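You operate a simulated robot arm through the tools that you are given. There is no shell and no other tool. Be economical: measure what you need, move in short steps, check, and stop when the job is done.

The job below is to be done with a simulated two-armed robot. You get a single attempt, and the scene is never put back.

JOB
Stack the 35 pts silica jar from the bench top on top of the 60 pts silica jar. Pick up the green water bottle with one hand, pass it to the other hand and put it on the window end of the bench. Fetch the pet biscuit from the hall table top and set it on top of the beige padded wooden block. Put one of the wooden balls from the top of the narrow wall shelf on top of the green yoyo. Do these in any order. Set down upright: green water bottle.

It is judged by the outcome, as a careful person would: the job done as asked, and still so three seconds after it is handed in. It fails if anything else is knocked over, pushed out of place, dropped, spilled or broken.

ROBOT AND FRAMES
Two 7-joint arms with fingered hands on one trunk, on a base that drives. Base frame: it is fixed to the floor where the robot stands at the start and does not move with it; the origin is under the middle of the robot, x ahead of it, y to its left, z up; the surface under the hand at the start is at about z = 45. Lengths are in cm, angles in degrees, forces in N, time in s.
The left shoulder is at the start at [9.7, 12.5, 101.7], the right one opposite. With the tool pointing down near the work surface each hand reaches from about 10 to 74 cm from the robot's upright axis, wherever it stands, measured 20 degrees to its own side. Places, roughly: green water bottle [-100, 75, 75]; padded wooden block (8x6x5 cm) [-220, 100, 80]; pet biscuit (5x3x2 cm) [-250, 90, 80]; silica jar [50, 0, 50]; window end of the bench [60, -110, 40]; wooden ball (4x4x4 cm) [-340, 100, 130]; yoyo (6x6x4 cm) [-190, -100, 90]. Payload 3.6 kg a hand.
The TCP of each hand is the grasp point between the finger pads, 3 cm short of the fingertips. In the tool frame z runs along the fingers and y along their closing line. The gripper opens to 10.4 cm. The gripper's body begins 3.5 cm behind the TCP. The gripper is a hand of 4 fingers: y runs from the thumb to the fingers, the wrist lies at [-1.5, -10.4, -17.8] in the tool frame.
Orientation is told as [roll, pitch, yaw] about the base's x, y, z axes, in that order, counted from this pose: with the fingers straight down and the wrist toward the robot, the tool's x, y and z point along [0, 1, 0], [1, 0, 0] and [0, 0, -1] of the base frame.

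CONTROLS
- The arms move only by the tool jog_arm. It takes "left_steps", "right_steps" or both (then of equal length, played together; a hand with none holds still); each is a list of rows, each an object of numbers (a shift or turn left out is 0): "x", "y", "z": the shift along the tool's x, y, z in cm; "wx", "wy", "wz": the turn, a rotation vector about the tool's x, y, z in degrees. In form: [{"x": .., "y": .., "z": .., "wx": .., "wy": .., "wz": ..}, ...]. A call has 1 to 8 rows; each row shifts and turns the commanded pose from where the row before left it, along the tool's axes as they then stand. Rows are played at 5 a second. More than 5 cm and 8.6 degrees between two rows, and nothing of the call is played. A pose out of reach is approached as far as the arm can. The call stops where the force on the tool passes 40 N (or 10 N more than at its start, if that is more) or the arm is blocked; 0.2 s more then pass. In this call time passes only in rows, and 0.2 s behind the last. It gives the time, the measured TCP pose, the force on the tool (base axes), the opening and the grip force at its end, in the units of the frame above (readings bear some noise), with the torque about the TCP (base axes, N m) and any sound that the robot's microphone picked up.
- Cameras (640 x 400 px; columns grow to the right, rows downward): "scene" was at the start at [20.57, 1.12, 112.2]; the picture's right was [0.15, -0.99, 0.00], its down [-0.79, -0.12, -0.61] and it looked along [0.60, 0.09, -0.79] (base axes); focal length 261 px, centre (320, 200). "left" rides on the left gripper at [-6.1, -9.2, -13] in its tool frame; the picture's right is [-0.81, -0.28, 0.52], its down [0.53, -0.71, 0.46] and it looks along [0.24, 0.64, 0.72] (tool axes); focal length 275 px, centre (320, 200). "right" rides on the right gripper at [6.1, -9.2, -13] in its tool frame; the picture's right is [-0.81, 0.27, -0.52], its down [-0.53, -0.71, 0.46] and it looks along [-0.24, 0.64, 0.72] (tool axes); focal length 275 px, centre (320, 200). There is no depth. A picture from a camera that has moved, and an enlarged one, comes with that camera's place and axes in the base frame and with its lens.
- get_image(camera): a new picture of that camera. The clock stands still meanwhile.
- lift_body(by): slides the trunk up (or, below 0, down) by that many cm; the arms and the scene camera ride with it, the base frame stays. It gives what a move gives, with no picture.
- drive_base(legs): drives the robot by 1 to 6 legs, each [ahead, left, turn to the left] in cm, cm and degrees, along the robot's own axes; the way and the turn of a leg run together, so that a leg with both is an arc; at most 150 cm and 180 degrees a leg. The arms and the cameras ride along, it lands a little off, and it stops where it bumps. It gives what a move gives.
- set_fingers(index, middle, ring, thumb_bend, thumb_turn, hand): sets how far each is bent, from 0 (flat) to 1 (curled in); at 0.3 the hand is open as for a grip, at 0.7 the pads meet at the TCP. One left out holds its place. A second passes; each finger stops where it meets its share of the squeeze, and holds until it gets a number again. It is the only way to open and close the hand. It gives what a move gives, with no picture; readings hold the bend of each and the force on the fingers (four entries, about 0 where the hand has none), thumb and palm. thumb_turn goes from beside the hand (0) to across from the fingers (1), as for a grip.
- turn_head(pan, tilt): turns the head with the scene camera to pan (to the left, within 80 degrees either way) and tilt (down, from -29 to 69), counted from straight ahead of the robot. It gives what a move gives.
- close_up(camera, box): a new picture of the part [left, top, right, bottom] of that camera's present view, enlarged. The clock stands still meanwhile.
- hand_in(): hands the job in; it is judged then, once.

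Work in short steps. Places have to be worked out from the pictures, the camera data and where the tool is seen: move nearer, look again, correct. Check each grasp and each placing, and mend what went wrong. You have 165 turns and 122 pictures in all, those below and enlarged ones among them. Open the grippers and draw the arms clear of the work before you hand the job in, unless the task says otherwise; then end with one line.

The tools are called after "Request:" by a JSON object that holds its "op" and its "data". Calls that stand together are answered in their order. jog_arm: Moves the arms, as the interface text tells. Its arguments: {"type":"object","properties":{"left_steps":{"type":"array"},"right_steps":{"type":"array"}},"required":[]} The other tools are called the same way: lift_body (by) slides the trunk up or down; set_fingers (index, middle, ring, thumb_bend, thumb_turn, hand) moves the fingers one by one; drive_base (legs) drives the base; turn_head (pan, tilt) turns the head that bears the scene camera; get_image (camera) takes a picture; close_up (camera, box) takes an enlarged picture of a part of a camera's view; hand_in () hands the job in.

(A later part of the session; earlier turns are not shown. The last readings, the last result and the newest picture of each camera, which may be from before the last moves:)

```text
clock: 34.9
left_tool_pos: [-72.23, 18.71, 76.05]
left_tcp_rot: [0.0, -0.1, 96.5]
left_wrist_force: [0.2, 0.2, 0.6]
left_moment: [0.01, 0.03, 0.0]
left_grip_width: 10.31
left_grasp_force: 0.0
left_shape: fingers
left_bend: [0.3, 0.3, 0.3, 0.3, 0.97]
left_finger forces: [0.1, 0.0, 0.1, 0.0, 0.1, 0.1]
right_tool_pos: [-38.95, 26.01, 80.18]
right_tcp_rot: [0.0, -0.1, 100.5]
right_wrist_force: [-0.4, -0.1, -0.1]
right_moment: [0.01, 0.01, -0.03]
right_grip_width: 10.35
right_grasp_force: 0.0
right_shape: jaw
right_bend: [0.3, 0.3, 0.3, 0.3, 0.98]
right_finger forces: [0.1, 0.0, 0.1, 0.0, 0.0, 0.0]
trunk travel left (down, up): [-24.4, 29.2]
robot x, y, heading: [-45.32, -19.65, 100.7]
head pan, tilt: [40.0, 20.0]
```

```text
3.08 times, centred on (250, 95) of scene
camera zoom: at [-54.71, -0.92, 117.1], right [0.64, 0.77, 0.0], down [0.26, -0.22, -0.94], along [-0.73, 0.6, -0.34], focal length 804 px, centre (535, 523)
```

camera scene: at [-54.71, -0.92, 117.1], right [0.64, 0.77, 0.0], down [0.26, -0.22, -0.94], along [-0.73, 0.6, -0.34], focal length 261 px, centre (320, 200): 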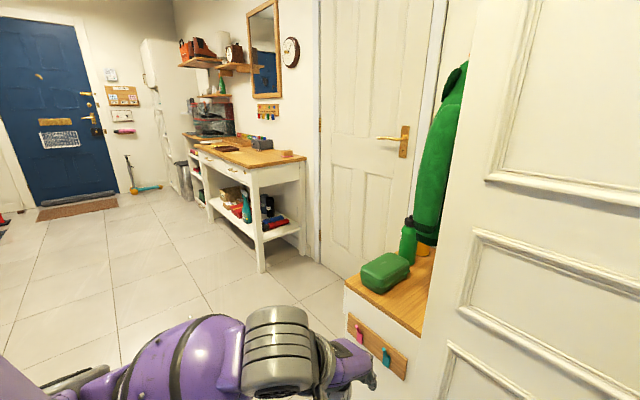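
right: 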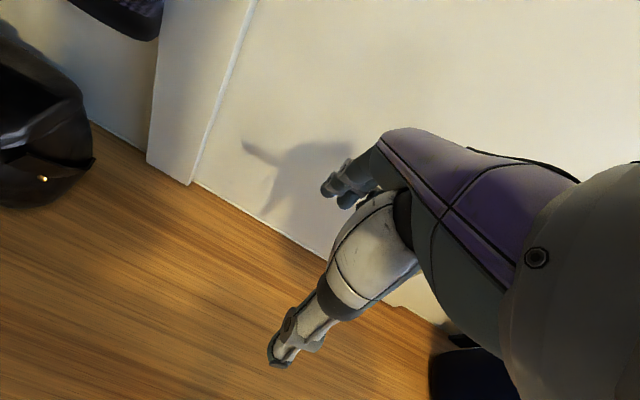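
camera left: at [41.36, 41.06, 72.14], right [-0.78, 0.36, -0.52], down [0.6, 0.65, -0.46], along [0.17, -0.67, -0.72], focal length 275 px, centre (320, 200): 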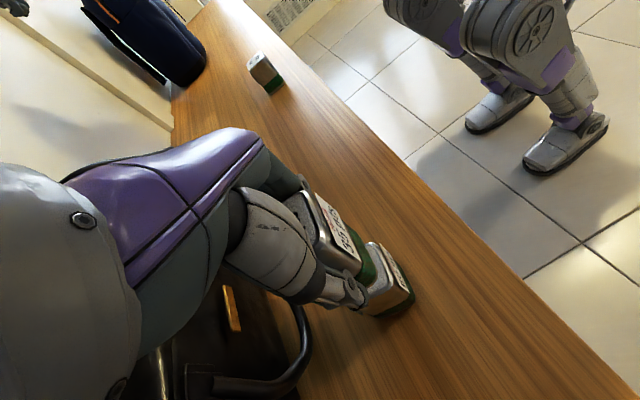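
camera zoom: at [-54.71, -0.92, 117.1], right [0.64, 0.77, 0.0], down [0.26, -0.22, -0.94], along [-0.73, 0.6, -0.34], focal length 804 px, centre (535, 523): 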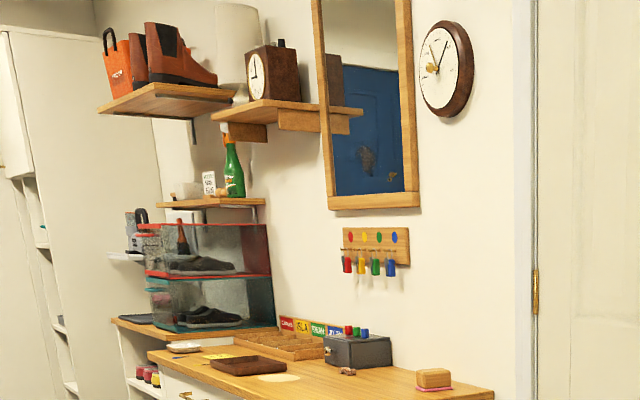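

The bottle stands behind the green lunch box, partly under coat sleeves and next to a yellow mug. I'll face it from nearer to measure better.

Request:
{"op": "drive_base", "data": {"legs": [[0, 0, -10.6], [0, 52, 0], [15, 0, 0]]}}

Request:
{"op": "turn_head", "data": {"pan": 0, "tilt": 30}}

Request:
{"op": "get_image", "data": {"camera": "scene"}}

```text
clock: 41.7
left_tool_pos: [-116.95, 37.99, 76.04]
left_tcp_rot: [0.0, 0.1, 85.6]
left_wrist_force: [-0.7, -0.7, 0.3]
left_moment: [0.02, -0.05, -0.02]
left_grip_width: 10.31
left_grasp_force: 0.0
left_shape: fingers
left_bend: [0.3, 0.3, 0.3, 0.3, 0.97]
left_finger forces: [0.0, 0.0, 0.0, 0.1, 0.1, 0.1]
right_tool_pos: [-82.73, 39.14, 80.04]
right_tcp_rot: [0.0, 0.1, 89.7]
right_wrist_force: [-0.2, -0.3, 0.1]
right_moment: [0.01, -0.02, -0.03]
right_grip_width: 10.38
right_grasp_force: 0.1
right_shape: jaw
right_bend: [0.3, 0.3, 0.3, 0.3, 0.98]
right_finger forces: [0.0, 0.0, 0.0, 0.0, 0.1, 0.1]
trunk travel left (down, up): [-24.4, 29.2]
robot x, y, heading: [-97.45, -5.13, 89.7]
head pan, tilt: [40.0, 20.0]
```

```text
clock: 42.8
left_tool_pos: [-116.86, 38.0, 76.04]
left_tcp_rot: [-0.1, 0.0, 85.6]
left_wrist_force: [0.2, -0.3, -0.2]
left_moment: [-0.05, 0.02, -0.01]
left_grip_width: 10.31
left_grasp_force: 0.1
left_shape: fingers
left_bend: [0.3, 0.3, 0.3, 0.3, 0.97]
left_finger forces: [0.1, 0.1, 0.0, 0.0, 0.1, 0.0]
right_tool_pos: [-82.81, 38.94, 80.08]
right_tcp_rot: [0.0, 0.1, 89.8]
right_wrist_force: [-0.2, 0.4, 0.6]
right_moment: [-0.02, -0.01, -0.01]
right_grip_width: 10.37
right_grasp_force: 0.1
right_shape: jaw
right_bend: [0.3, 0.3, 0.3, 0.3, 0.98]
right_finger forces: [0.0, 0.1, 0.1, 0.1, 0.1, 0.0]
trunk travel left (down, up): [-24.4, 29.2]
robot x, y, heading: [-97.15, -4.76, 89.8]
head pan, tilt: [0.0, 30.0]
```

```text
91 pictures are left
camera scene: at [-97.31, 17.33, 115.49], right [1.0, 0.0, 0.0], down [0.0, -0.5, -0.87], along [0.0, 0.87, -0.5], focal length 261 px, centre (320, 200)
```

scene: 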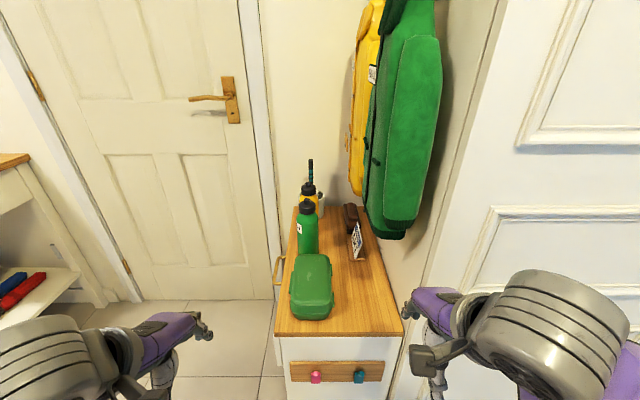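

Much clearer: the coat hangs to the right and behind, a yellow bottle stands behind, and the lunch box is in front. Zooming in.

Request:
{"op": "close_up", "data": {"camera": "scene", "box": [264, 150, 416, 340]}}

Request:
{"op": "get_image", "data": {"camera": "left"}}

```text
2.11 times, centred on (340, 245) of scene
camera zoom: at [-97.31, 17.33, 115.49], right [1.0, 0.0, 0.0], down [0.0, -0.5, -0.87], along [0.0, 0.87, -0.5], focal length 550 px, centre (278, 105)
```

zoom: 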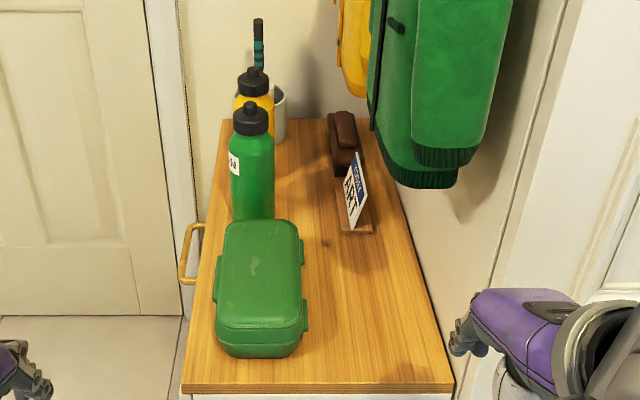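

```text
89 pictures are left
camera left: at [-111.32, 28.54, 88.95], right [0.79, -0.33, -0.52], down [-0.58, -0.67, -0.46], along [-0.2, 0.66, -0.73], focal length 275 px, centre (320, 200)
```

left: 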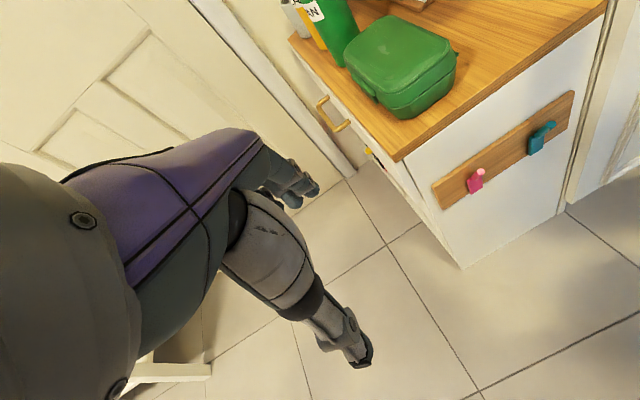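

Estimates: bottle axis at about (-100.9, 79.3), standing z 60–80, diameter about 6; lunch box top at about 66. The plan is to grip the body sideways with the left hand, fingers pointing forward-right, thumb on the near right side and fingers on the far left side. First I'll turn the left hand in free space.

Request:
{"op": "drive_base", "data": {"legs": [[6, 0, 0]]}}

Request:
{"op": "jog_arm", "data": {"left_steps": [{"wz": -8.2}, {"wz": -8.2}, {"wz": -8.2}, {"wz": -8.2}, {"wz": -8.2}, {"wz": -8.2}]}}

Request:
{"op": "jog_arm", "data": {"left_steps": [{"wy": -8.5}, {"wy": -8.5}, {"wy": -8.5}, {"wy": -8.5}, {"wy": -8.5}, {"wy": -8.5}, {"wy": -8.5}, {"wy": -8.5}]}}

Request:
{"op": "get_image", "data": {"camera": "scene"}}

```text
clock: 43.8
left_tool_pos: [-116.81, 44.1, 75.98]
left_tcp_rot: [0.1, 0.1, 85.8]
left_wrist_force: [-0.9, 0.4, 0.3]
left_moment: [0.0, 0.0, 0.03]
left_grip_width: 10.32
left_grasp_force: 0.1
left_shape: fingers
left_bend: [0.3, 0.3, 0.3, 0.3, 0.97]
left_finger forces: [0.0, 0.0, 0.1, 0.0, 0.0, 0.0]
right_tool_pos: [-82.75, 45.04, 80.13]
right_tcp_rot: [-0.1, 0.1, 89.8]
right_wrist_force: [0.0, 0.1, 0.3]
right_moment: [0.02, -0.03, -0.04]
right_grip_width: 10.38
right_grasp_force: 0.0
right_shape: jaw
right_bend: [0.3, 0.3, 0.3, 0.3, 0.98]
right_finger forces: [0.0, 0.1, 0.0, 0.1, 0.0, 0.1]
trunk travel left (down, up): [-24.4, 29.2]
robot x, y, heading: [-97.66, 0.97, 90.1]
head pan, tilt: [0.0, 30.0]
```

```text
clock: 45.1
left_tool_pos: [-116.99, 44.41, 75.97]
left_tcp_rot: [0.2, 0.0, 135.1]
left_wrist_force: [0.3, 0.2, 0.2]
left_moment: [-0.03, -0.03, 0.0]
left_grip_width: 10.31
left_grasp_force: 0.1
left_shape: fingers
left_bend: [0.3, 0.3, 0.3, 0.3, 0.97]
left_finger forces: [0.1, 0.1, 0.0, 0.0, 0.0, 0.0]
left hand out of reach, approached as far as the arm can: row 1
right_tool_pos: [-82.62, 45.03, 80.18]
right_tcp_rot: [0.0, 0.0, 89.8]
right_wrist_force: [0.1, -0.3, 0.3]
right_moment: [0.0, 0.03, -0.03]
right_grip_width: 10.39
right_grasp_force: 0.1
right_shape: jaw
right_bend: [0.3, 0.3, 0.3, 0.3, 0.98]
right_finger forces: [0.0, 0.0, 0.0, 0.0, 0.0, 0.0]
trunk travel left (down, up): [-24.4, 29.2]
robot x, y, heading: [-97.43, 0.83, 89.8]
head pan, tilt: [0.0, 30.0]
```

```text
clock: 47.0
left_tool_pos: [-116.86, 46.68, 74.77]
left_tcp_rot: [-68.1, -0.1, 135.0]
left_wrist_force: [0.7, 0.0, 0.0]
left_moment: [0.0, -0.02, -0.02]
left_grip_width: 10.31
left_grasp_force: 0.1
left_shape: fingers
left_bend: [0.3, 0.3, 0.3, 0.3, 0.98]
left_finger forces: [0.0, 0.0, 0.0, 0.0, 0.1, 0.0]
left hand out of reach, approached as far as the arm can: row 2, 3, 4
right_tool_pos: [-82.65, 44.83, 80.15]
right_tcp_rot: [0.0, 0.1, 89.7]
right_wrist_force: [1.2, -0.3, -0.3]
right_moment: [0.0, 0.01, -0.01]
right_grip_width: 10.39
right_grasp_force: 0.1
right_shape: jaw
right_bend: [0.3, 0.3, 0.3, 0.3, 0.98]
right_finger forces: [0.0, 0.1, 0.0, 0.1, 0.0, 0.1]
trunk travel left (down, up): [-24.4, 29.2]
robot x, y, heading: [-97.27, 1.1, 90.0]
head pan, tilt: [0.0, 30.0]
```

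```text
88 pictures are left
camera scene: at [-97.25, 23.28, 115.5], right [1.0, 0.0, 0.0], down [0.0, -0.5, -0.87], along [0.0, 0.87, -0.5], focal length 261 px, centre (320, 200)
```

scene: 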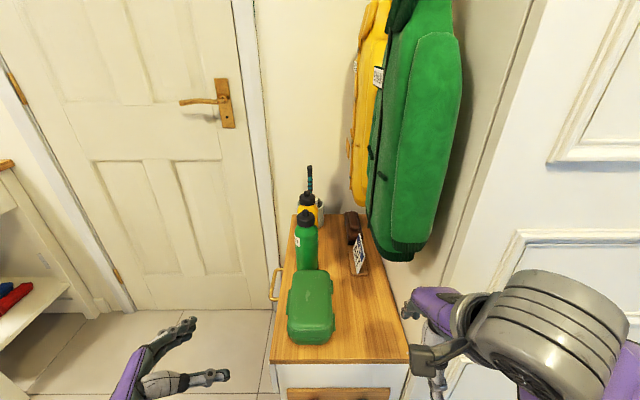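

The hand turned well. I'll finish the tilt and zoom in to refine the bottle position.

Request:
{"op": "jog_arm", "data": {"left_steps": [{"wy": -7}, {"wy": -7}, {}]}}

Request:
{"op": "close_up", "data": {"camera": "scene", "box": [270, 180, 366, 300]}}

Request:
{"op": "get_image", "data": {"camera": "left"}}

Request:
{"op": "get_image", "data": {"camera": "right"}}

```text
clock: 47.8
left_tool_pos: [-116.83, 46.7, 74.69]
left_tcp_rot: [-82.0, 0.0, 134.8]
left_wrist_force: [-0.3, -0.6, -0.5]
left_moment: [0.02, 0.02, -0.01]
left_grip_width: 10.27
left_grasp_force: 0.1
left_shape: fingers
left_bend: [0.3, 0.3, 0.3, 0.3, 0.98]
left_finger forces: [0.1, 0.1, 0.0, 0.1, 0.1, 0.1]
right_tool_pos: [-82.74, 44.98, 80.07]
right_tcp_rot: [0.0, 0.0, 89.8]
right_wrist_force: [0.0, -1.3, 0.0]
right_moment: [0.06, -0.02, -0.03]
right_grip_width: 10.39
right_grasp_force: 0.0
right_shape: jaw
right_bend: [0.3, 0.3, 0.3, 0.3, 0.98]
right_finger forces: [0.0, 0.1, 0.1, 0.0, 0.0, 0.0]
trunk travel left (down, up): [-24.4, 29.2]
robot x, y, heading: [-97.41, 1.09, 89.8]
head pan, tilt: [0.0, 30.0]
```

```text
3.33 times, centred on (318, 240) of scene
camera zoom: at [-97.28, 23.31, 115.49], right [1.0, 0.0, 0.0], down [0.0, -0.5, -0.87], along [0.0, 0.87, -0.5], focal length 871 px, centre (327, 67)
```

zoom: 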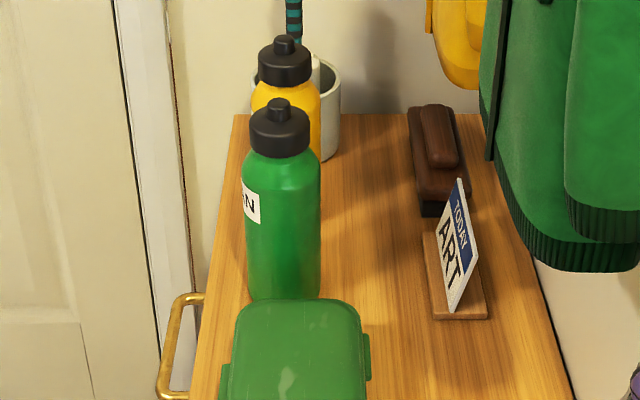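

```text
86 pictures are left
camera left: at [-118.7, 31.74, 82.47], right [0.64, 0.25, 0.73], down [0.77, -0.24, -0.59], along [0.03, 0.94, -0.34], focal length 275 px, centre (320, 200)
```

left: 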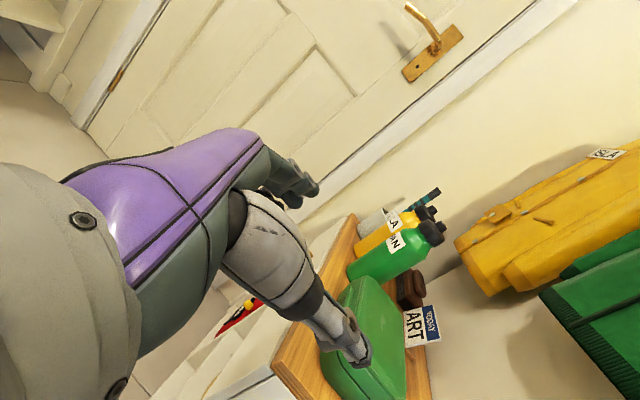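

```text
85 pictures are left
camera right: at [-88.81, 35.88, 93.23], right [0.81, 0.27, 0.52], down [0.53, -0.72, -0.46], along [0.25, 0.64, -0.72], focal length 275 px, centre (320, 200)
```

right: 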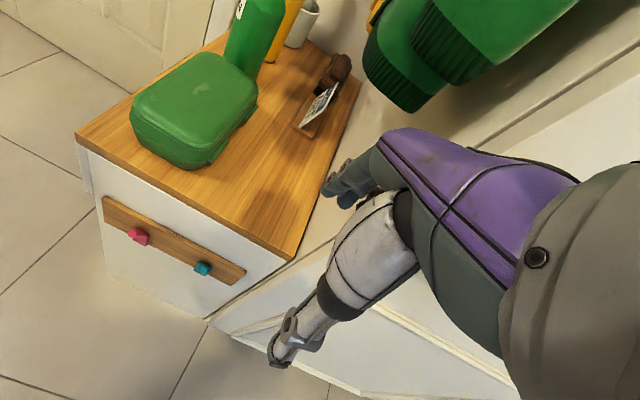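

I'll zoom the left camera for a second sight line to the bottle.

Request:
{"op": "close_up", "data": {"camera": "left", "box": [320, 180, 480, 300]}}

Request:
{"op": "close_up", "data": {"camera": "right", "box": [120, 0, 360, 180]}}

```text
3.33 times, centred on (400, 240) of left
camera zoom: at [-118.7, 31.74, 82.47], right [0.64, 0.25, 0.73], down [0.77, -0.24, -0.59], along [0.03, 0.94, -0.34], focal length 918 px, centre (53, 67)
```

zoom: 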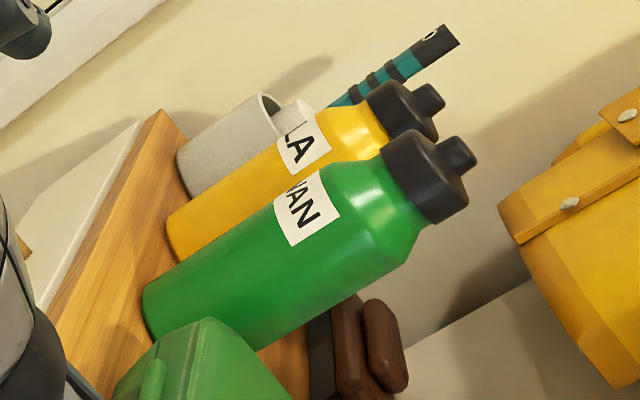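

```text
2.22 times, centred on (240, 90) of right
camera zoom: at [-88.81, 35.88, 93.23], right [0.81, 0.27, 0.52], down [0.53, -0.72, -0.46], along [0.25, 0.64, -0.72], focal length 612 px, centre (498, 444)
```

zoom: 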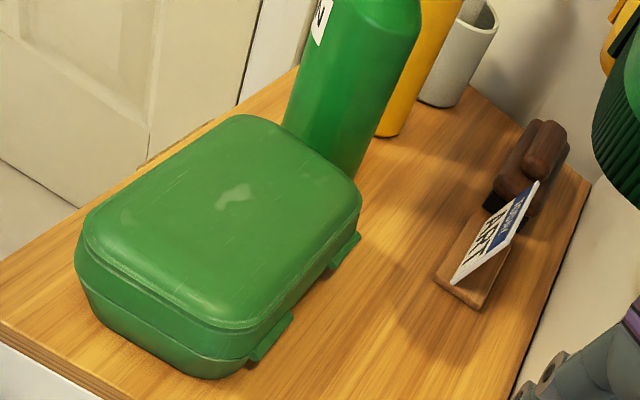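

Triangulated: bottle axis at (-100.9, 78.2), z about 60.5–80, radius about 3, and the yellow bottle is 10 cm behind it. I'll move to a pre-grasp point 16 cm back along the finger direction.

Request:
{"op": "jog_arm", "data": {"left_steps": [{"x": 0.09, "y": 1.85, "z": 2.98}, {"x": 0.09, "y": 1.85, "z": 2.98}, {"x": 0.09, "y": 1.85, "z": 2.98}, {"x": 0.09, "y": 1.85, "z": 2.98}, {"x": 0.09, "y": 1.85, "z": 2.98}, {"x": 0.09, "y": 1.85, "z": 2.98}, {}]}}

Request:
{"op": "get_image", "data": {"camera": "scene"}}

Request:
{"op": "get_image", "data": {"camera": "left"}}

```text
clock: 49.4
left_tool_pos: [-112.23, 66.98, 71.87]
left_tcp_rot: [-82.0, 0.0, 134.9]
left_wrist_force: [-0.3, -0.7, 1.1]
left_moment: [-0.02, -0.03, -0.01]
left_grip_width: 10.32
left_grasp_force: 0.2
left_shape: fingers
left_bend: [0.3, 0.3, 0.3, 0.3, 0.98]
left_finger forces: [0.0, 0.0, 0.1, 0.0, 0.0, 0.0]
right_tool_pos: [-82.72, 45.02, 80.16]
right_tcp_rot: [-0.1, 0.0, 89.8]
right_wrist_force: [0.0, 0.2, -0.1]
right_moment: [0.0, 0.0, 0.0]
right_grip_width: 10.41
right_grasp_force: 0.2
right_shape: jaw
right_bend: [0.3, 0.3, 0.3, 0.3, 0.98]
right_finger forces: [0.0, 0.1, 0.0, 0.0, 0.1, 0.0]
trunk travel left (down, up): [-24.4, 29.2]
robot x, y, heading: [-97.69, 1.12, 89.9]
head pan, tilt: [0.0, 30.0]
```

```text
82 pictures are left
camera scene: at [-97.28, 23.3, 115.5], right [1.0, 0.0, 0.0], down [0.0, -0.5, -0.87], along [0.0, 0.87, -0.5], focal length 261 px, centre (320, 200)
```

scene: 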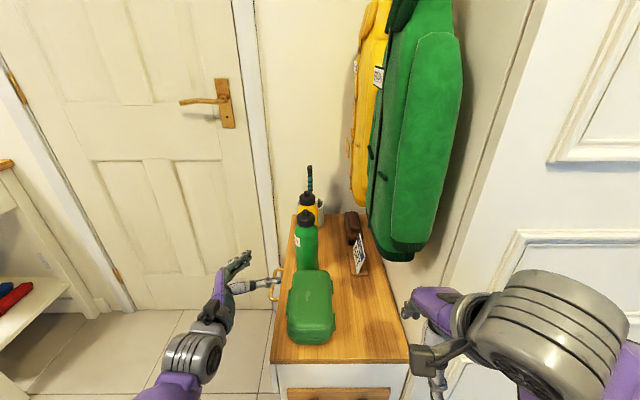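

```text
81 pictures are left
camera left: at [-114.07, 52.1, 79.51], right [0.64, 0.25, 0.73], down [0.77, -0.24, -0.59], along [0.03, 0.94, -0.34], focal length 275 px, centre (320, 200)
```

left: 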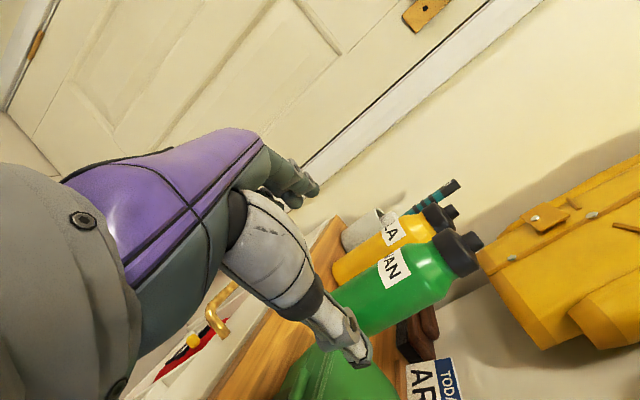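

Aligned with the bottle (axis re-estimated at x of about -101). I'll advance 11 cm and check.

Request:
{"op": "jog_arm", "data": {"left_steps": [{"z": 4}, {"z": 4}, {"z": 3}, {}]}}

Request:
{"op": "close_up", "data": {"camera": "scene", "box": [220, 190, 380, 310]}}

Request:
{"op": "get_image", "data": {"camera": "left"}}

```text
clock: 50.4
left_tool_pos: [-104.35, 74.76, 70.18]
left_tcp_rot: [-82.0, 0.0, 134.8]
left_wrist_force: [0.4, 0.1, 0.7]
left_moment: [0.01, 0.01, -0.01]
left_grip_width: 10.28
left_grasp_force: 0.2
left_shape: fingers
left_bend: [0.3, 0.3, 0.3, 0.3, 0.98]
left_finger forces: [0.1, 0.0, 0.1, 0.1, 0.0, 0.1]
right_tool_pos: [-82.7, 44.99, 80.27]
right_tcp_rot: [0.0, 0.0, 89.8]
right_wrist_force: [-0.5, -0.3, 0.1]
right_moment: [-0.02, 0.0, 0.02]
right_grip_width: 10.38
right_grasp_force: 0.1
right_shape: jaw
right_bend: [0.3, 0.3, 0.3, 0.3, 0.98]
right_finger forces: [0.1, 0.0, 0.0, 0.0, 0.0, 0.1]
trunk travel left (down, up): [-24.4, 29.2]
robot x, y, heading: [-97.48, 0.89, 89.8]
head pan, tilt: [0.0, 30.0]
```

```text
3.33 times, centred on (300, 250) of scene
camera zoom: at [-97.28, 23.3, 115.49], right [1.0, 0.0, 0.0], down [0.0, -0.5, -0.87], along [0.0, 0.87, -0.5], focal length 871 px, centre (387, 33)
```

zoom: 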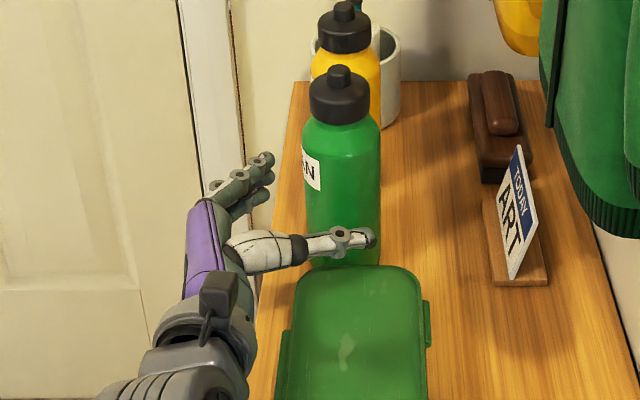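

```text
79 pictures are left
camera left: at [-106.29, 59.71, 77.97], right [0.64, 0.25, 0.73], down [0.77, -0.24, -0.59], along [0.03, 0.94, -0.34], focal length 275 px, centre (320, 200)
```

left: 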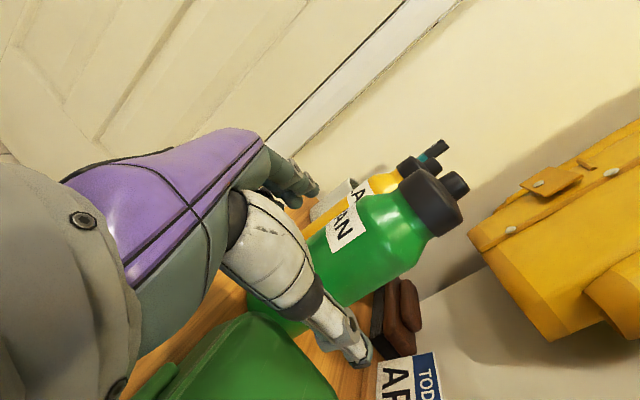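

Clear of everything. I'll advance the last 5 cm, then close.

Request:
{"op": "jog_arm", "data": {"left_steps": [{"z": 2.5}, {"z": 2.3}, {}]}}

Request:
{"op": "close_up", "data": {"camera": "scene", "box": [220, 190, 380, 310]}}

```text
clock: 51.1
left_tool_pos: [-100.96, 78.08, 69.52]
left_tcp_rot: [-82.0, 0.0, 134.9]
left_wrist_force: [-0.3, 0.9, -0.8]
left_moment: [0.02, -0.02, 0.0]
left_grip_width: 10.29
left_grasp_force: 0.1
left_shape: fingers
left_bend: [0.3, 0.3, 0.3, 0.3, 0.98]
left_finger forces: [0.2, 0.0, 0.0, 0.0, 0.0, 0.0]
right_tool_pos: [-82.72, 44.88, 80.1]
right_tcp_rot: [0.0, -0.1, 89.7]
right_wrist_force: [0.1, 0.1, 0.4]
right_moment: [0.03, 0.02, 0.01]
right_grip_width: 10.4
right_grasp_force: 0.0
right_shape: jaw
right_bend: [0.3, 0.3, 0.3, 0.3, 0.98]
right_finger forces: [0.0, 0.0, 0.0, 0.0, 0.1, 0.1]
trunk travel left (down, up): [-24.4, 29.2]
robot x, y, heading: [-97.46, 0.99, 89.6]
head pan, tilt: [0.0, 30.0]
```

```text
3.33 times, centred on (300, 250) of scene
camera zoom: at [-97.28, 23.3, 115.49], right [1.0, 0.0, 0.0], down [0.0, -0.5, -0.87], along [0.0, 0.87, -0.5], focal length 871 px, centre (387, 33)
```

zoom: 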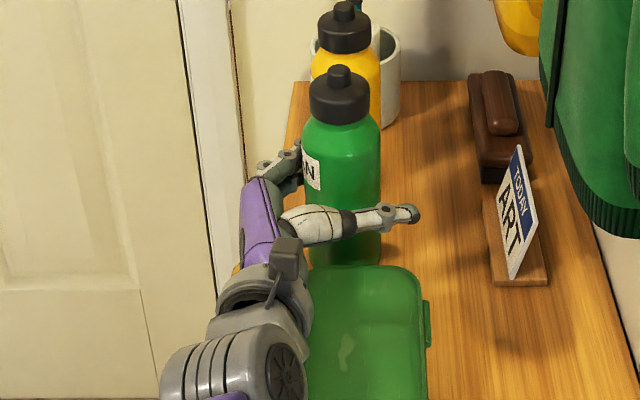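

Request:
{"op": "set_fingers", "data": {"hand": "left", "index": 0.7, "middle": 0.7, "ring": 0.7, "thumb_bend": 0.7}}

Request:
{"op": "close_up", "data": {"camera": "scene", "box": [220, 190, 380, 310]}}

```text
clock: 52.1
left_tool_pos: [-101.09, 78.12, 69.48]
left_tcp_rot: [-81.9, 0.0, 134.9]
left_wrist_force: [-1.2, 0.5, -0.4]
left_moment: [0.2, 0.17, 0.01]
left_grip_width: 5.77
left_grasp_force: 24.6
left_shape: fingers
left_bend: [0.57, 0.59, 0.58, 0.45, 0.95]
left_finger forces: [9.2, 7.8, 8.3, 0.0, 24.0, 0.0]
right_tool_pos: [-82.61, 45.02, 80.14]
right_tcp_rot: [0.0, 0.0, 89.9]
right_wrist_force: [-0.4, 0.8, -0.1]
right_moment: [0.01, -0.02, 0.0]
right_grip_width: 10.4
right_grasp_force: 0.0
right_shape: jaw
right_bend: [0.3, 0.3, 0.3, 0.3, 0.98]
right_finger forces: [0.0, 0.1, 0.1, 0.0, 0.1, 0.1]
trunk travel left (down, up): [-24.4, 29.2]
robot x, y, heading: [-97.61, 1.0, 90.0]
head pan, tilt: [0.0, 30.0]
```

```text
3.33 times, centred on (300, 250) of scene
camera zoom: at [-97.28, 23.32, 115.49], right [1.0, 0.0, 0.0], down [0.0, -0.5, -0.87], along [0.0, 0.87, -0.5], focal length 871 px, centre (387, 33)
```

zoom: 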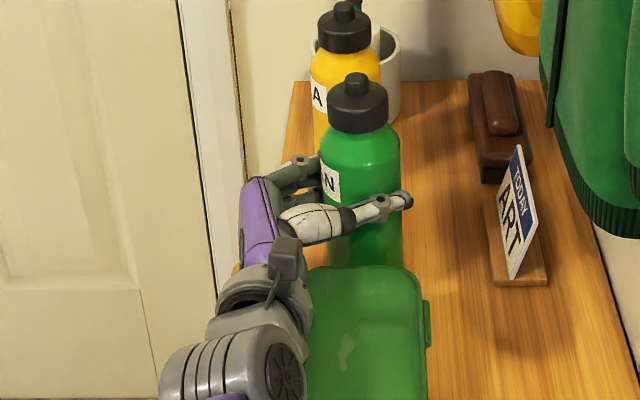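

Firm grip; the bottle slid about 1.5 cm into the hand and is still upright. I'll lift it straight up 12 cm.

Request:
{"op": "jog_arm", "data": {"left_steps": [{"x": -1.98, "z": -0.28}, {"x": -2.97, "z": -0.42}, {"x": -3.46, "z": -0.49}, {"x": -3.46, "z": -0.49}, {}]}}

Request:
{"op": "get_image", "data": {"camera": "scene"}}

```text
clock: 53.4
left_tool_pos: [-101.05, 78.0, 81.46]
left_tcp_rot: [-81.9, 0.2, 134.9]
left_wrist_force: [-0.2, -0.2, -4.5]
left_moment: [-0.03, 0.12, 0.03]
left_grip_width: 5.74
left_grasp_force: 24.1
left_shape: fingers
left_bend: [0.57, 0.6, 0.6, 0.45, 0.94]
left_finger forces: [9.2, 7.4, 7.2, 0.0, 23.9, 0.1]
right_tool_pos: [-82.76, 45.0, 80.17]
right_tcp_rot: [-0.1, 0.0, 89.8]
right_wrist_force: [0.4, -0.2, -0.6]
right_moment: [0.02, -0.01, 0.0]
right_grip_width: 10.38
right_grasp_force: 0.0
right_shape: jaw
right_bend: [0.3, 0.3, 0.3, 0.3, 0.98]
right_finger forces: [0.1, 0.0, 0.1, 0.0, 0.0, 0.0]
trunk travel left (down, up): [-24.4, 29.2]
robot x, y, heading: [-97.59, 0.97, 89.9]
head pan, tilt: [0.0, 30.0]
```

```text
76 pictures are left
camera scene: at [-97.28, 23.36, 115.48], right [1.0, 0.0, 0.0], down [0.0, -0.5, -0.87], along [0.0, 0.87, -0.5], focal length 261 px, centre (320, 200)
```

scene: 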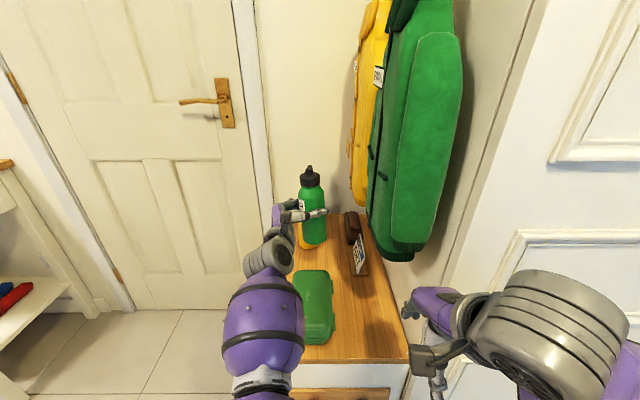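

Lifted cleanly, about 0.45 kg. I'll back away 40 cm to get space for the hand-over.

Request:
{"op": "drive_base", "data": {"legs": [[-45, 0, 0]]}}

Request:
{"op": "get_image", "data": {"camera": "scene"}}

```text
clock: 56.1
left_tool_pos: [-101.21, 33.03, 81.48]
left_tcp_rot: [-82.0, 0.0, 134.8]
left_wrist_force: [0.2, 0.7, -4.5]
left_moment: [-0.04, 0.11, 0.03]
left_grip_width: 5.77
left_grasp_force: 23.7
left_shape: fingers
left_bend: [0.57, 0.6, 0.6, 0.45, 0.94]
left_finger forces: [9.2, 7.3, 7.1, 0.1, 23.9, 0.0]
right_tool_pos: [-82.93, -0.14, 80.06]
right_tcp_rot: [0.0, 0.1, 89.7]
right_wrist_force: [-0.7, 0.0, 1.2]
right_moment: [0.03, 0.03, 0.01]
right_grip_width: 10.39
right_grasp_force: 0.0
right_shape: jaw
right_bend: [0.3, 0.3, 0.3, 0.3, 0.98]
right_finger forces: [0.1, 0.0, 0.0, 0.0, 0.1, 0.0]
trunk travel left (down, up): [-24.4, 29.2]
robot x, y, heading: [-97.64, -43.65, 89.8]
head pan, tilt: [0.0, 30.0]
```

```text
75 pictures are left
camera scene: at [-97.46, -21.77, 115.49], right [1.0, 0.0, 0.0], down [0.0, -0.5, -0.87], along [0.0, 0.87, -0.5], focal length 261 px, centre (320, 200)
```

scene: 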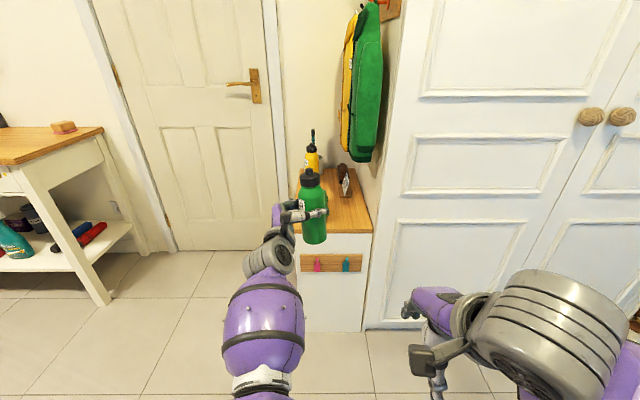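

I'll draw the bottle nearer to mid-front and lower it 8 cm.

Request:
{"op": "jog_arm", "data": {"left_steps": [{"x": 0.27, "y": -3.12, "z": -1.95}, {"x": 0.27, "y": -3.12, "z": -1.95}, {"x": 0.27, "y": -3.12, "z": -1.95}, {"x": 0.27, "y": -3.12, "z": -1.95}, {"x": 0.27, "y": -3.12, "z": -1.95}, {"x": 3.96, "z": 0.56}, {"x": 3.96, "z": 0.56}, {}]}}

Request:
{"op": "jog_arm", "data": {"right_steps": [{"z": -4, "wz": -7.5}, {"z": -4, "wz": -7.5}, {"z": -4, "wz": -7.5}, {"z": -4, "wz": -7.5}, {"wz": -7.5}, {"wz": -7.5}, {}]}}

Request:
{"op": "get_image", "data": {"camera": "scene"}}

Request:
{"op": "get_image", "data": {"camera": "right"}}

```text
clock: 57.9
left_tool_pos: [-97.19, 15.44, 74.14]
left_tcp_rot: [-82.4, -0.5, 135.0]
left_wrist_force: [-0.6, 0.5, -4.1]
left_moment: [-0.03, 0.07, -0.01]
left_grip_width: 5.8
left_grasp_force: 24.4
left_shape: fingers
left_bend: [0.57, 0.6, 0.6, 0.45, 0.94]
left_finger forces: [9.3, 7.4, 7.2, 0.1, 23.9, 0.1]
right_tool_pos: [-82.84, -0.19, 80.09]
right_tcp_rot: [0.0, 0.0, 89.7]
right_wrist_force: [0.5, 0.2, -0.5]
right_moment: [0.0, -0.03, 0.02]
right_grip_width: 10.37
right_grasp_force: 0.0
right_shape: jaw
right_bend: [0.3, 0.3, 0.3, 0.3, 0.98]
right_finger forces: [0.1, 0.0, 0.0, 0.0, 0.0, 0.0]
trunk travel left (down, up): [-24.4, 29.2]
robot x, y, heading: [-97.29, -43.87, 89.6]
head pan, tilt: [0.0, 30.0]
```

```text
clock: 59.5
left_tool_pos: [-97.26, 15.23, 73.84]
left_tcp_rot: [-82.4, -0.5, 135.0]
left_wrist_force: [0.7, 0.2, -5.0]
left_moment: [-0.03, 0.12, 0.0]
left_grip_width: 5.78
left_grasp_force: 24.1
left_shape: fingers
left_bend: [0.57, 0.6, 0.6, 0.45, 0.94]
left_finger forces: [9.4, 7.3, 7.2, 0.1, 23.8, 0.1]
right_tool_pos: [-82.91, -0.16, 96.22]
right_tcp_rot: [0.0, 0.0, 134.9]
right_wrist_force: [0.0, 0.5, 0.5]
right_moment: [0.02, 0.01, 0.05]
right_grip_width: 10.39
right_grasp_force: 0.1
right_shape: jaw
right_bend: [0.3, 0.3, 0.3, 0.3, 0.98]
right_finger forces: [0.1, 0.1, 0.0, 0.0, 0.1, 0.0]
trunk travel left (down, up): [-24.4, 29.2]
robot x, y, heading: [-97.74, -44.15, 89.8]
head pan, tilt: [0.0, 30.0]
```

```text
74 pictures are left
camera scene: at [-97.46, -21.75, 115.49], right [1.0, 0.0, 0.0], down [0.0, -0.5, -0.87], along [0.0, 0.87, -0.5], focal length 261 px, centre (320, 200)
```

scene: 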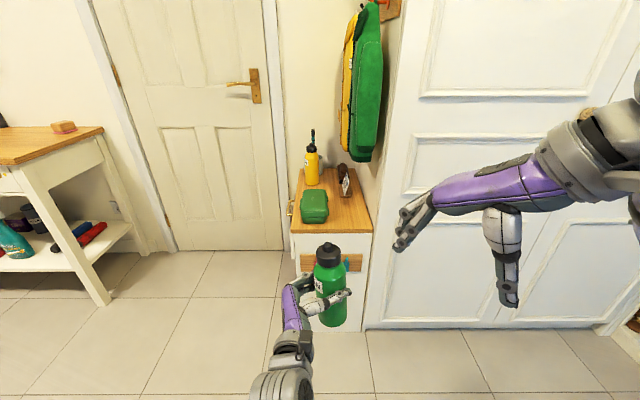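

```text
73 pictures are left
camera right: at [-80.74, -10.88, 109.23], right [0.38, 0.77, 0.52], down [0.88, -0.13, -0.46], along [-0.28, 0.63, -0.72], focal length 275 px, centre (320, 200)
```

right: 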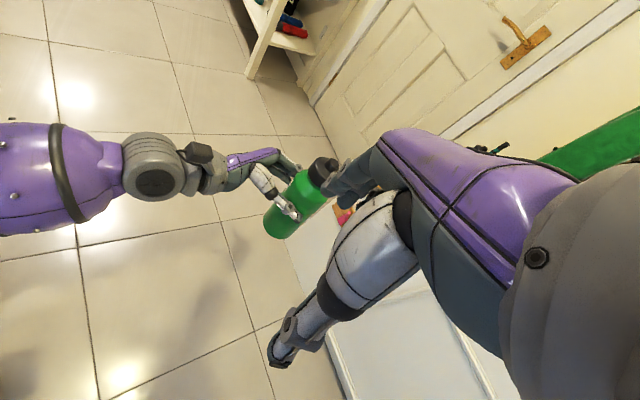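

I'll zoom both views to locate the cap and check for tilt.

Request:
{"op": "close_up", "data": {"camera": "scene", "box": [270, 230, 390, 340]}}

Request:
{"op": "close_up", "data": {"camera": "right", "box": [220, 130, 380, 250]}}

```text
3.64 times, centred on (330, 285) of scene
camera zoom: at [-97.46, -21.75, 115.49], right [1.0, 0.0, 0.0], down [0.0, -0.5, -0.87], along [0.0, 0.87, -0.5], focal length 950 px, centre (284, -109)
```

zoom: 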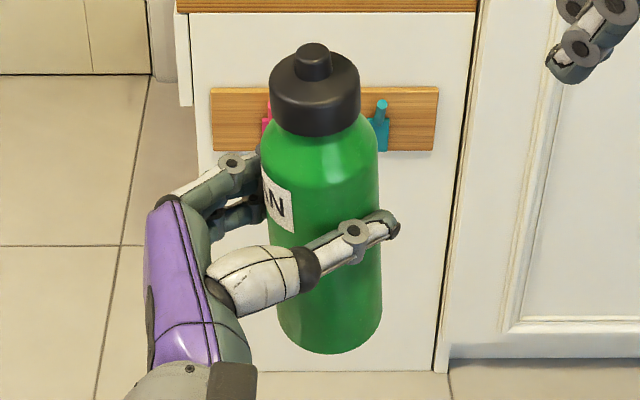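

```text
3.33 times, centred on (300, 190) of right
camera zoom: at [-80.74, -10.88, 109.23], right [0.38, 0.77, 0.52], down [0.88, -0.13, -0.46], along [-0.28, 0.63, -0.72], focal length 918 px, centre (387, 233)
```

zoom: 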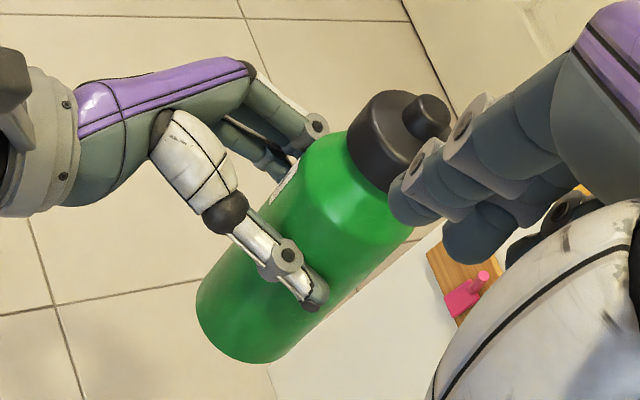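

The cap centre is at (-95.85, 15.25, 81.9) in both views, and the bottle leans about 5°. I'll move the right hand above the cap first.

Request:
{"op": "jog_arm", "data": {"right_steps": [{"x": -0.34, "y": 4.0}, {"x": -0.34, "y": 4.0}, {"x": -0.34, "y": 4.0}, {"x": -0.35, "y": 4.0}, {"x": -0.35, "y": 4.05}, {"z": 3}, {}]}}

Request:
{"op": "get_image", "data": {"camera": "scene"}}

Request:
{"op": "get_image", "data": {"camera": "right"}}

```text
clock: 61.1
left_tool_pos: [-97.19, 15.34, 73.74]
left_tcp_rot: [-82.1, -0.6, 135.0]
left_wrist_force: [0.4, 0.5, -4.8]
left_moment: [-0.06, 0.08, -0.02]
left_grip_width: 5.78
left_grasp_force: 23.4
left_shape: fingers
left_bend: [0.57, 0.6, 0.6, 0.45, 0.94]
left_finger forces: [9.4, 7.4, 7.0, 0.0, 23.8, 0.0]
right_tool_pos: [-95.74, 15.26, 93.11]
right_tcp_rot: [0.1, 0.0, 134.7]
right_wrist_force: [-0.1, -1.4, 0.1]
right_moment: [0.01, 0.0, -0.02]
right_grip_width: 10.41
right_grasp_force: 0.2
right_shape: jaw
right_bend: [0.3, 0.3, 0.3, 0.3, 0.98]
right_finger forces: [0.0, 0.1, 0.0, 0.0, 0.0, 0.1]
trunk travel left (down, up): [-24.4, 29.2]
robot x, y, heading: [-97.63, -43.99, 89.9]
head pan, tilt: [0.0, 30.0]
```

```text
70 pictures are left
camera scene: at [-97.47, -21.75, 115.49], right [1.0, 0.0, 0.0], down [0.0, -0.5, -0.87], along [0.0, 0.87, -0.5], focal length 261 px, centre (320, 200)
```

scene: 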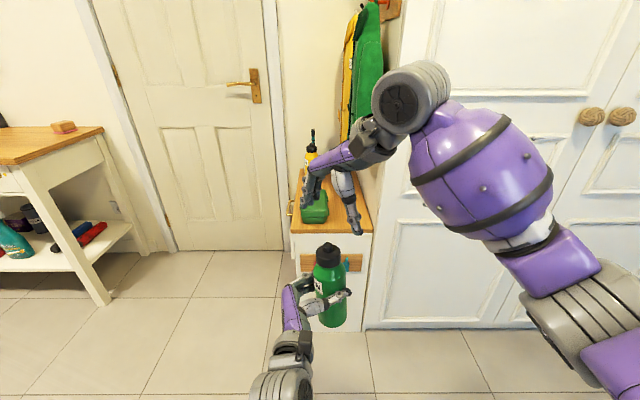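

```text
69 pictures are left
camera right: at [-93.57, 4.53, 106.21], right [0.38, 0.77, 0.52], down [0.88, -0.13, -0.45], along [-0.28, 0.63, -0.72], focal length 275 px, centre (320, 200)
```

right: 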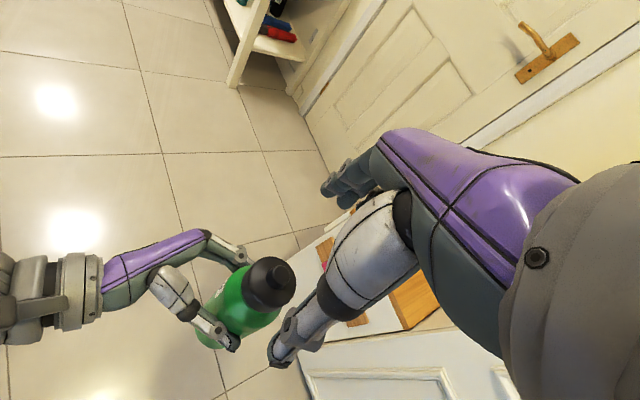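

Lined up. I'll descend 7 cm and check for clearance.

Request:
{"op": "jog_arm", "data": {"right_steps": [{"z": 3.5}, {"z": 3.5}, {}]}}

Request:
{"op": "close_up", "data": {"camera": "scene", "box": [260, 180, 420, 340]}}

Request:
{"op": "get_image", "data": {"camera": "right"}}

```text
clock: 61.9
left_tool_pos: [-97.32, 15.32, 73.84]
left_tcp_rot: [-82.1, -0.5, 134.9]
left_wrist_force: [-0.1, 0.3, -4.0]
left_moment: [-0.01, 0.14, -0.01]
left_grip_width: 5.8
left_grasp_force: 23.8
left_shape: fingers
left_bend: [0.57, 0.6, 0.6, 0.45, 0.94]
left_finger forces: [9.4, 7.4, 7.0, 0.1, 23.6, 0.1]
right_tool_pos: [-95.58, 15.39, 86.17]
right_tcp_rot: [0.0, -0.1, 134.8]
right_wrist_force: [-0.1, -0.5, -0.4]
right_moment: [0.0, 0.01, -0.02]
right_grip_width: 10.38
right_grasp_force: 0.1
right_shape: jaw
right_bend: [0.3, 0.3, 0.3, 0.3, 0.98]
right_finger forces: [0.1, 0.0, 0.0, 0.0, 0.0, 0.1]
trunk travel left (down, up): [-24.4, 29.2]
robot x, y, heading: [-97.75, -43.63, 89.9]
head pan, tilt: [0.0, 30.0]
```

```text
2.50 times, centred on (340, 260) of scene
camera zoom: at [-97.46, -21.75, 115.49], right [1.0, 0.0, 0.0], down [0.0, -0.5, -0.87], along [0.0, 0.87, -0.5], focal length 653 px, centre (270, 50)
```

zoom: 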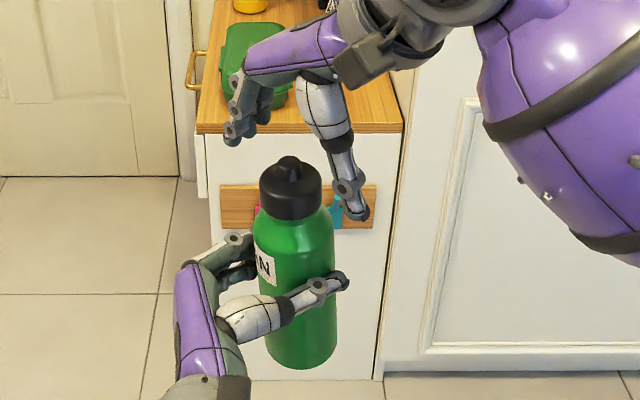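

```text
67 pictures are left
camera right: at [-93.52, 4.59, 99.23], right [0.38, 0.77, 0.52], down [0.88, -0.13, -0.46], along [-0.28, 0.63, -0.72], focal length 275 px, centre (320, 200)
```

right: 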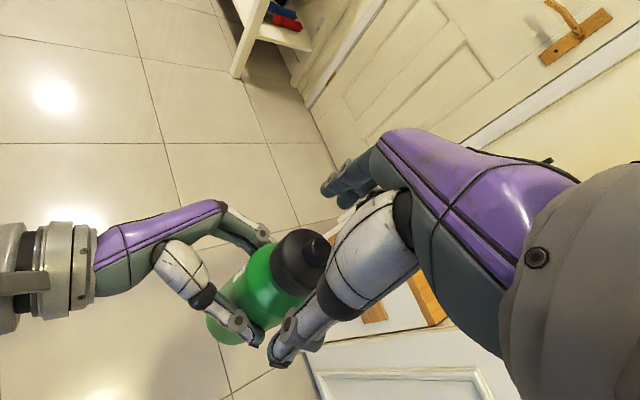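

Nearly centred. A 0.4 cm correction, then the final 3.6 cm down and close gently.

Request:
{"op": "jog_arm", "data": {"right_steps": [{"x": 0.4, "z": 1.8}, {"z": 1.7}, {}]}}

Request:
{"op": "close_up", "data": {"camera": "scene", "box": [260, 180, 420, 340]}}

```text
clock: 62.7
left_tool_pos: [-97.26, 15.26, 73.78]
left_tcp_rot: [-82.0, -0.5, 134.9]
left_wrist_force: [-0.3, -0.2, -5.0]
left_moment: [-0.02, 0.08, 0.0]
left_grip_width: 5.8
left_grasp_force: 24.3
left_shape: fingers
left_bend: [0.57, 0.6, 0.6, 0.45, 0.94]
left_finger forces: [9.4, 7.5, 7.0, 0.0, 23.7, 0.0]
right_tool_pos: [-95.99, 15.04, 82.69]
right_tcp_rot: [0.0, 0.0, 134.9]
right_wrist_force: [-0.7, 0.3, 0.7]
right_moment: [-0.01, -0.02, 0.02]
right_grip_width: 10.4
right_grasp_force: 0.2
right_shape: jaw
right_bend: [0.3, 0.3, 0.3, 0.3, 0.98]
right_finger forces: [0.0, 0.0, 0.1, 0.1, 0.0, 0.0]
trunk travel left (down, up): [-24.4, 29.2]
robot x, y, heading: [-97.52, -43.98, 89.9]
head pan, tilt: [0.0, 30.0]
```

```text
2.50 times, centred on (340, 260) of scene
camera zoom: at [-97.46, -21.75, 115.49], right [1.0, 0.0, 0.0], down [0.0, -0.5, -0.87], along [0.0, 0.87, -0.5], focal length 653 px, centre (270, 50)
```

zoom: 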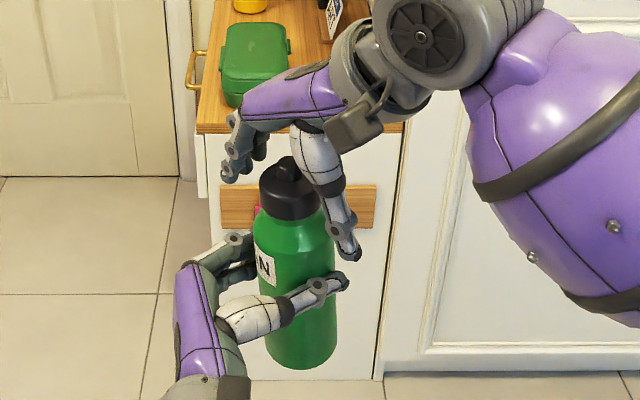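

No contact and the cap sits between thumb and fingers. Closing the right hand.

Request:
{"op": "set_fingers", "data": {"hand": "right", "index": 0.7, "middle": 0.7, "ring": 0.7, "thumb_bend": 0.7}}

Request:
{"op": "close_up", "data": {"camera": "scene", "box": [260, 180, 420, 340]}}

```text
clock: 63.7
left_tool_pos: [-97.18, 15.29, 73.87]
left_tcp_rot: [-82.2, -0.6, 134.9]
left_wrist_force: [3.8, -6.4, 0.2]
left_moment: [0.28, 0.19, -0.27]
left_grip_width: 5.86
left_grasp_force: 24.1
left_shape: fingers
left_bend: [0.59, 0.61, 0.6, 0.43, 0.96]
left_finger forces: [7.2, 6.3, 7.1, 0.1, 28.4, 0.1]
right_tool_pos: [-96.01, 15.17, 82.73]
right_tcp_rot: [0.0, 0.0, 134.8]
right_wrist_force: [-3.9, 6.6, -0.4]
right_moment: [0.3, 0.19, 0.23]
right_grip_width: 3.15
right_grasp_force: 15.4
right_shape: fingers
right_bend: [0.61, 0.59, 0.63, 0.57, 0.96]
right_finger forces: [5.9, 8.5, 5.7, 0.0, 11.0, 0.0]
trunk travel left (down, up): [-24.4, 29.2]
robot x, y, heading: [-97.66, -44.26, 89.7]
head pan, tilt: [0.0, 30.0]
```

```text
2.50 times, centred on (340, 260) of scene
camera zoom: at [-97.46, -21.75, 115.49], right [1.0, 0.0, 0.0], down [0.0, -0.5, -0.87], along [0.0, 0.87, -0.5], focal length 653 px, centre (270, 50)
```

zoom: 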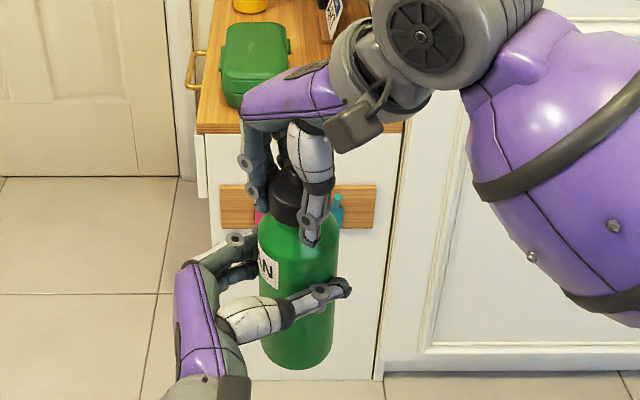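

The right hand holds the cap at about 15 N. I'll open the left hand and draw it back along its fingers.

Request:
{"op": "set_fingers", "data": {"hand": "left", "index": 0.3, "middle": 0.3, "ring": 0.3, "thumb_bend": 0.3}}

Request:
{"op": "close_up", "data": {"camera": "scene", "box": [260, 180, 420, 340]}}

```text
clock: 64.7
left_tool_pos: [-97.3, 15.27, 73.84]
left_tcp_rot: [-82.0, -0.5, 135.0]
left_wrist_force: [-0.1, -0.4, 0.0]
left_moment: [0.02, 0.02, -0.02]
left_grip_width: 10.35
left_grasp_force: 0.0
left_shape: fingers
left_bend: [0.3, 0.3, 0.3, 0.3, 0.97]
left_finger forces: [0.0, 0.2, 0.1, 0.1, 0.1, 0.0]
right_tool_pos: [-96.17, 14.98, 82.55]
right_tcp_rot: [0.0, 0.0, 134.7]
right_wrist_force: [-0.2, -0.6, -0.5]
right_moment: [0.0, 0.07, 0.03]
right_grip_width: 3.06
right_grasp_force: 15.2
right_shape: fingers
right_bend: [0.62, 0.61, 0.65, 0.58, 0.94]
right_finger forces: [5.1, 7.1, 3.9, 0.1, 14.6, 0.1]
trunk travel left (down, up): [-24.4, 29.2]
robot x, y, heading: [-97.44, -43.8, 89.5]
head pan, tilt: [0.0, 30.0]
```

```text
2.50 times, centred on (340, 260) of scene
camera zoom: at [-97.46, -21.75, 115.49], right [1.0, 0.0, 0.0], down [0.0, -0.5, -0.87], along [0.0, 0.87, -0.5], focal length 653 px, centre (270, 50)
```

zoom: 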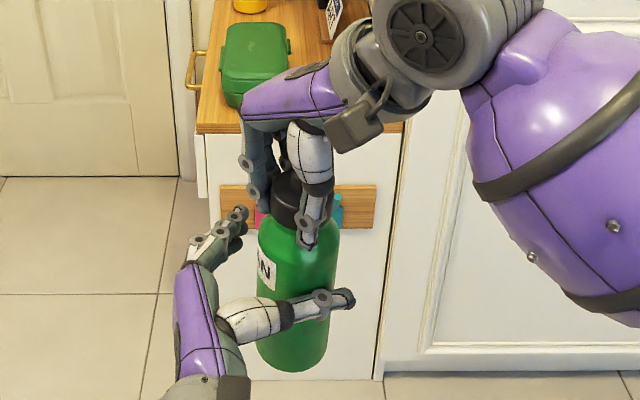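

The right-hand force reading doesn't show the bottle's weight yet. I'll hold still briefly and re-read before moving away.

Request:
{"op": "jog_arm", "data": {"right_steps": [{}]}}

Request:
{"op": "close_up", "data": {"camera": "scene", "box": [260, 180, 420, 340]}}

```text
clock: 65.1
left_tool_pos: [-97.23, 15.24, 73.76]
left_tcp_rot: [-82.1, -0.5, 134.9]
left_wrist_force: [-1.1, 0.0, -0.2]
left_moment: [0.0, -0.01, 0.02]
left_grip_width: 10.31
left_grasp_force: 0.1
left_shape: fingers
left_bend: [0.3, 0.3, 0.3, 0.3, 0.97]
left_finger forces: [0.0, 0.1, 0.1, 0.1, 0.0, 0.0]
right_tool_pos: [-95.96, 15.11, 82.65]
right_tcp_rot: [0.0, 0.0, 134.9]
right_wrist_force: [0.3, 0.4, -0.6]
right_moment: [0.02, 0.06, 0.01]
right_grip_width: 3.05
right_grasp_force: 15.1
right_shape: fingers
right_bend: [0.62, 0.61, 0.65, 0.58, 0.94]
right_finger forces: [5.1, 7.0, 3.9, 0.1, 14.6, 0.1]
trunk travel left (down, up): [-24.4, 29.2]
robot x, y, heading: [-98.15, -43.53, 89.9]
head pan, tilt: [0.0, 30.0]
```

```text
2.50 times, centred on (340, 260) of scene
camera zoom: at [-97.46, -21.75, 115.49], right [1.0, 0.0, 0.0], down [0.0, -0.5, -0.87], along [0.0, 0.87, -0.5], focal length 653 px, centre (270, 50)
```

zoom: 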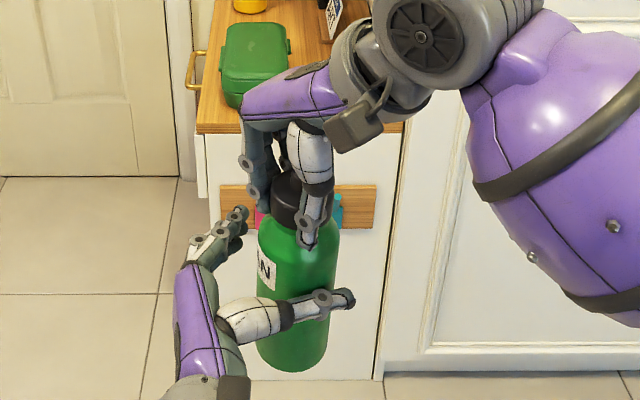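

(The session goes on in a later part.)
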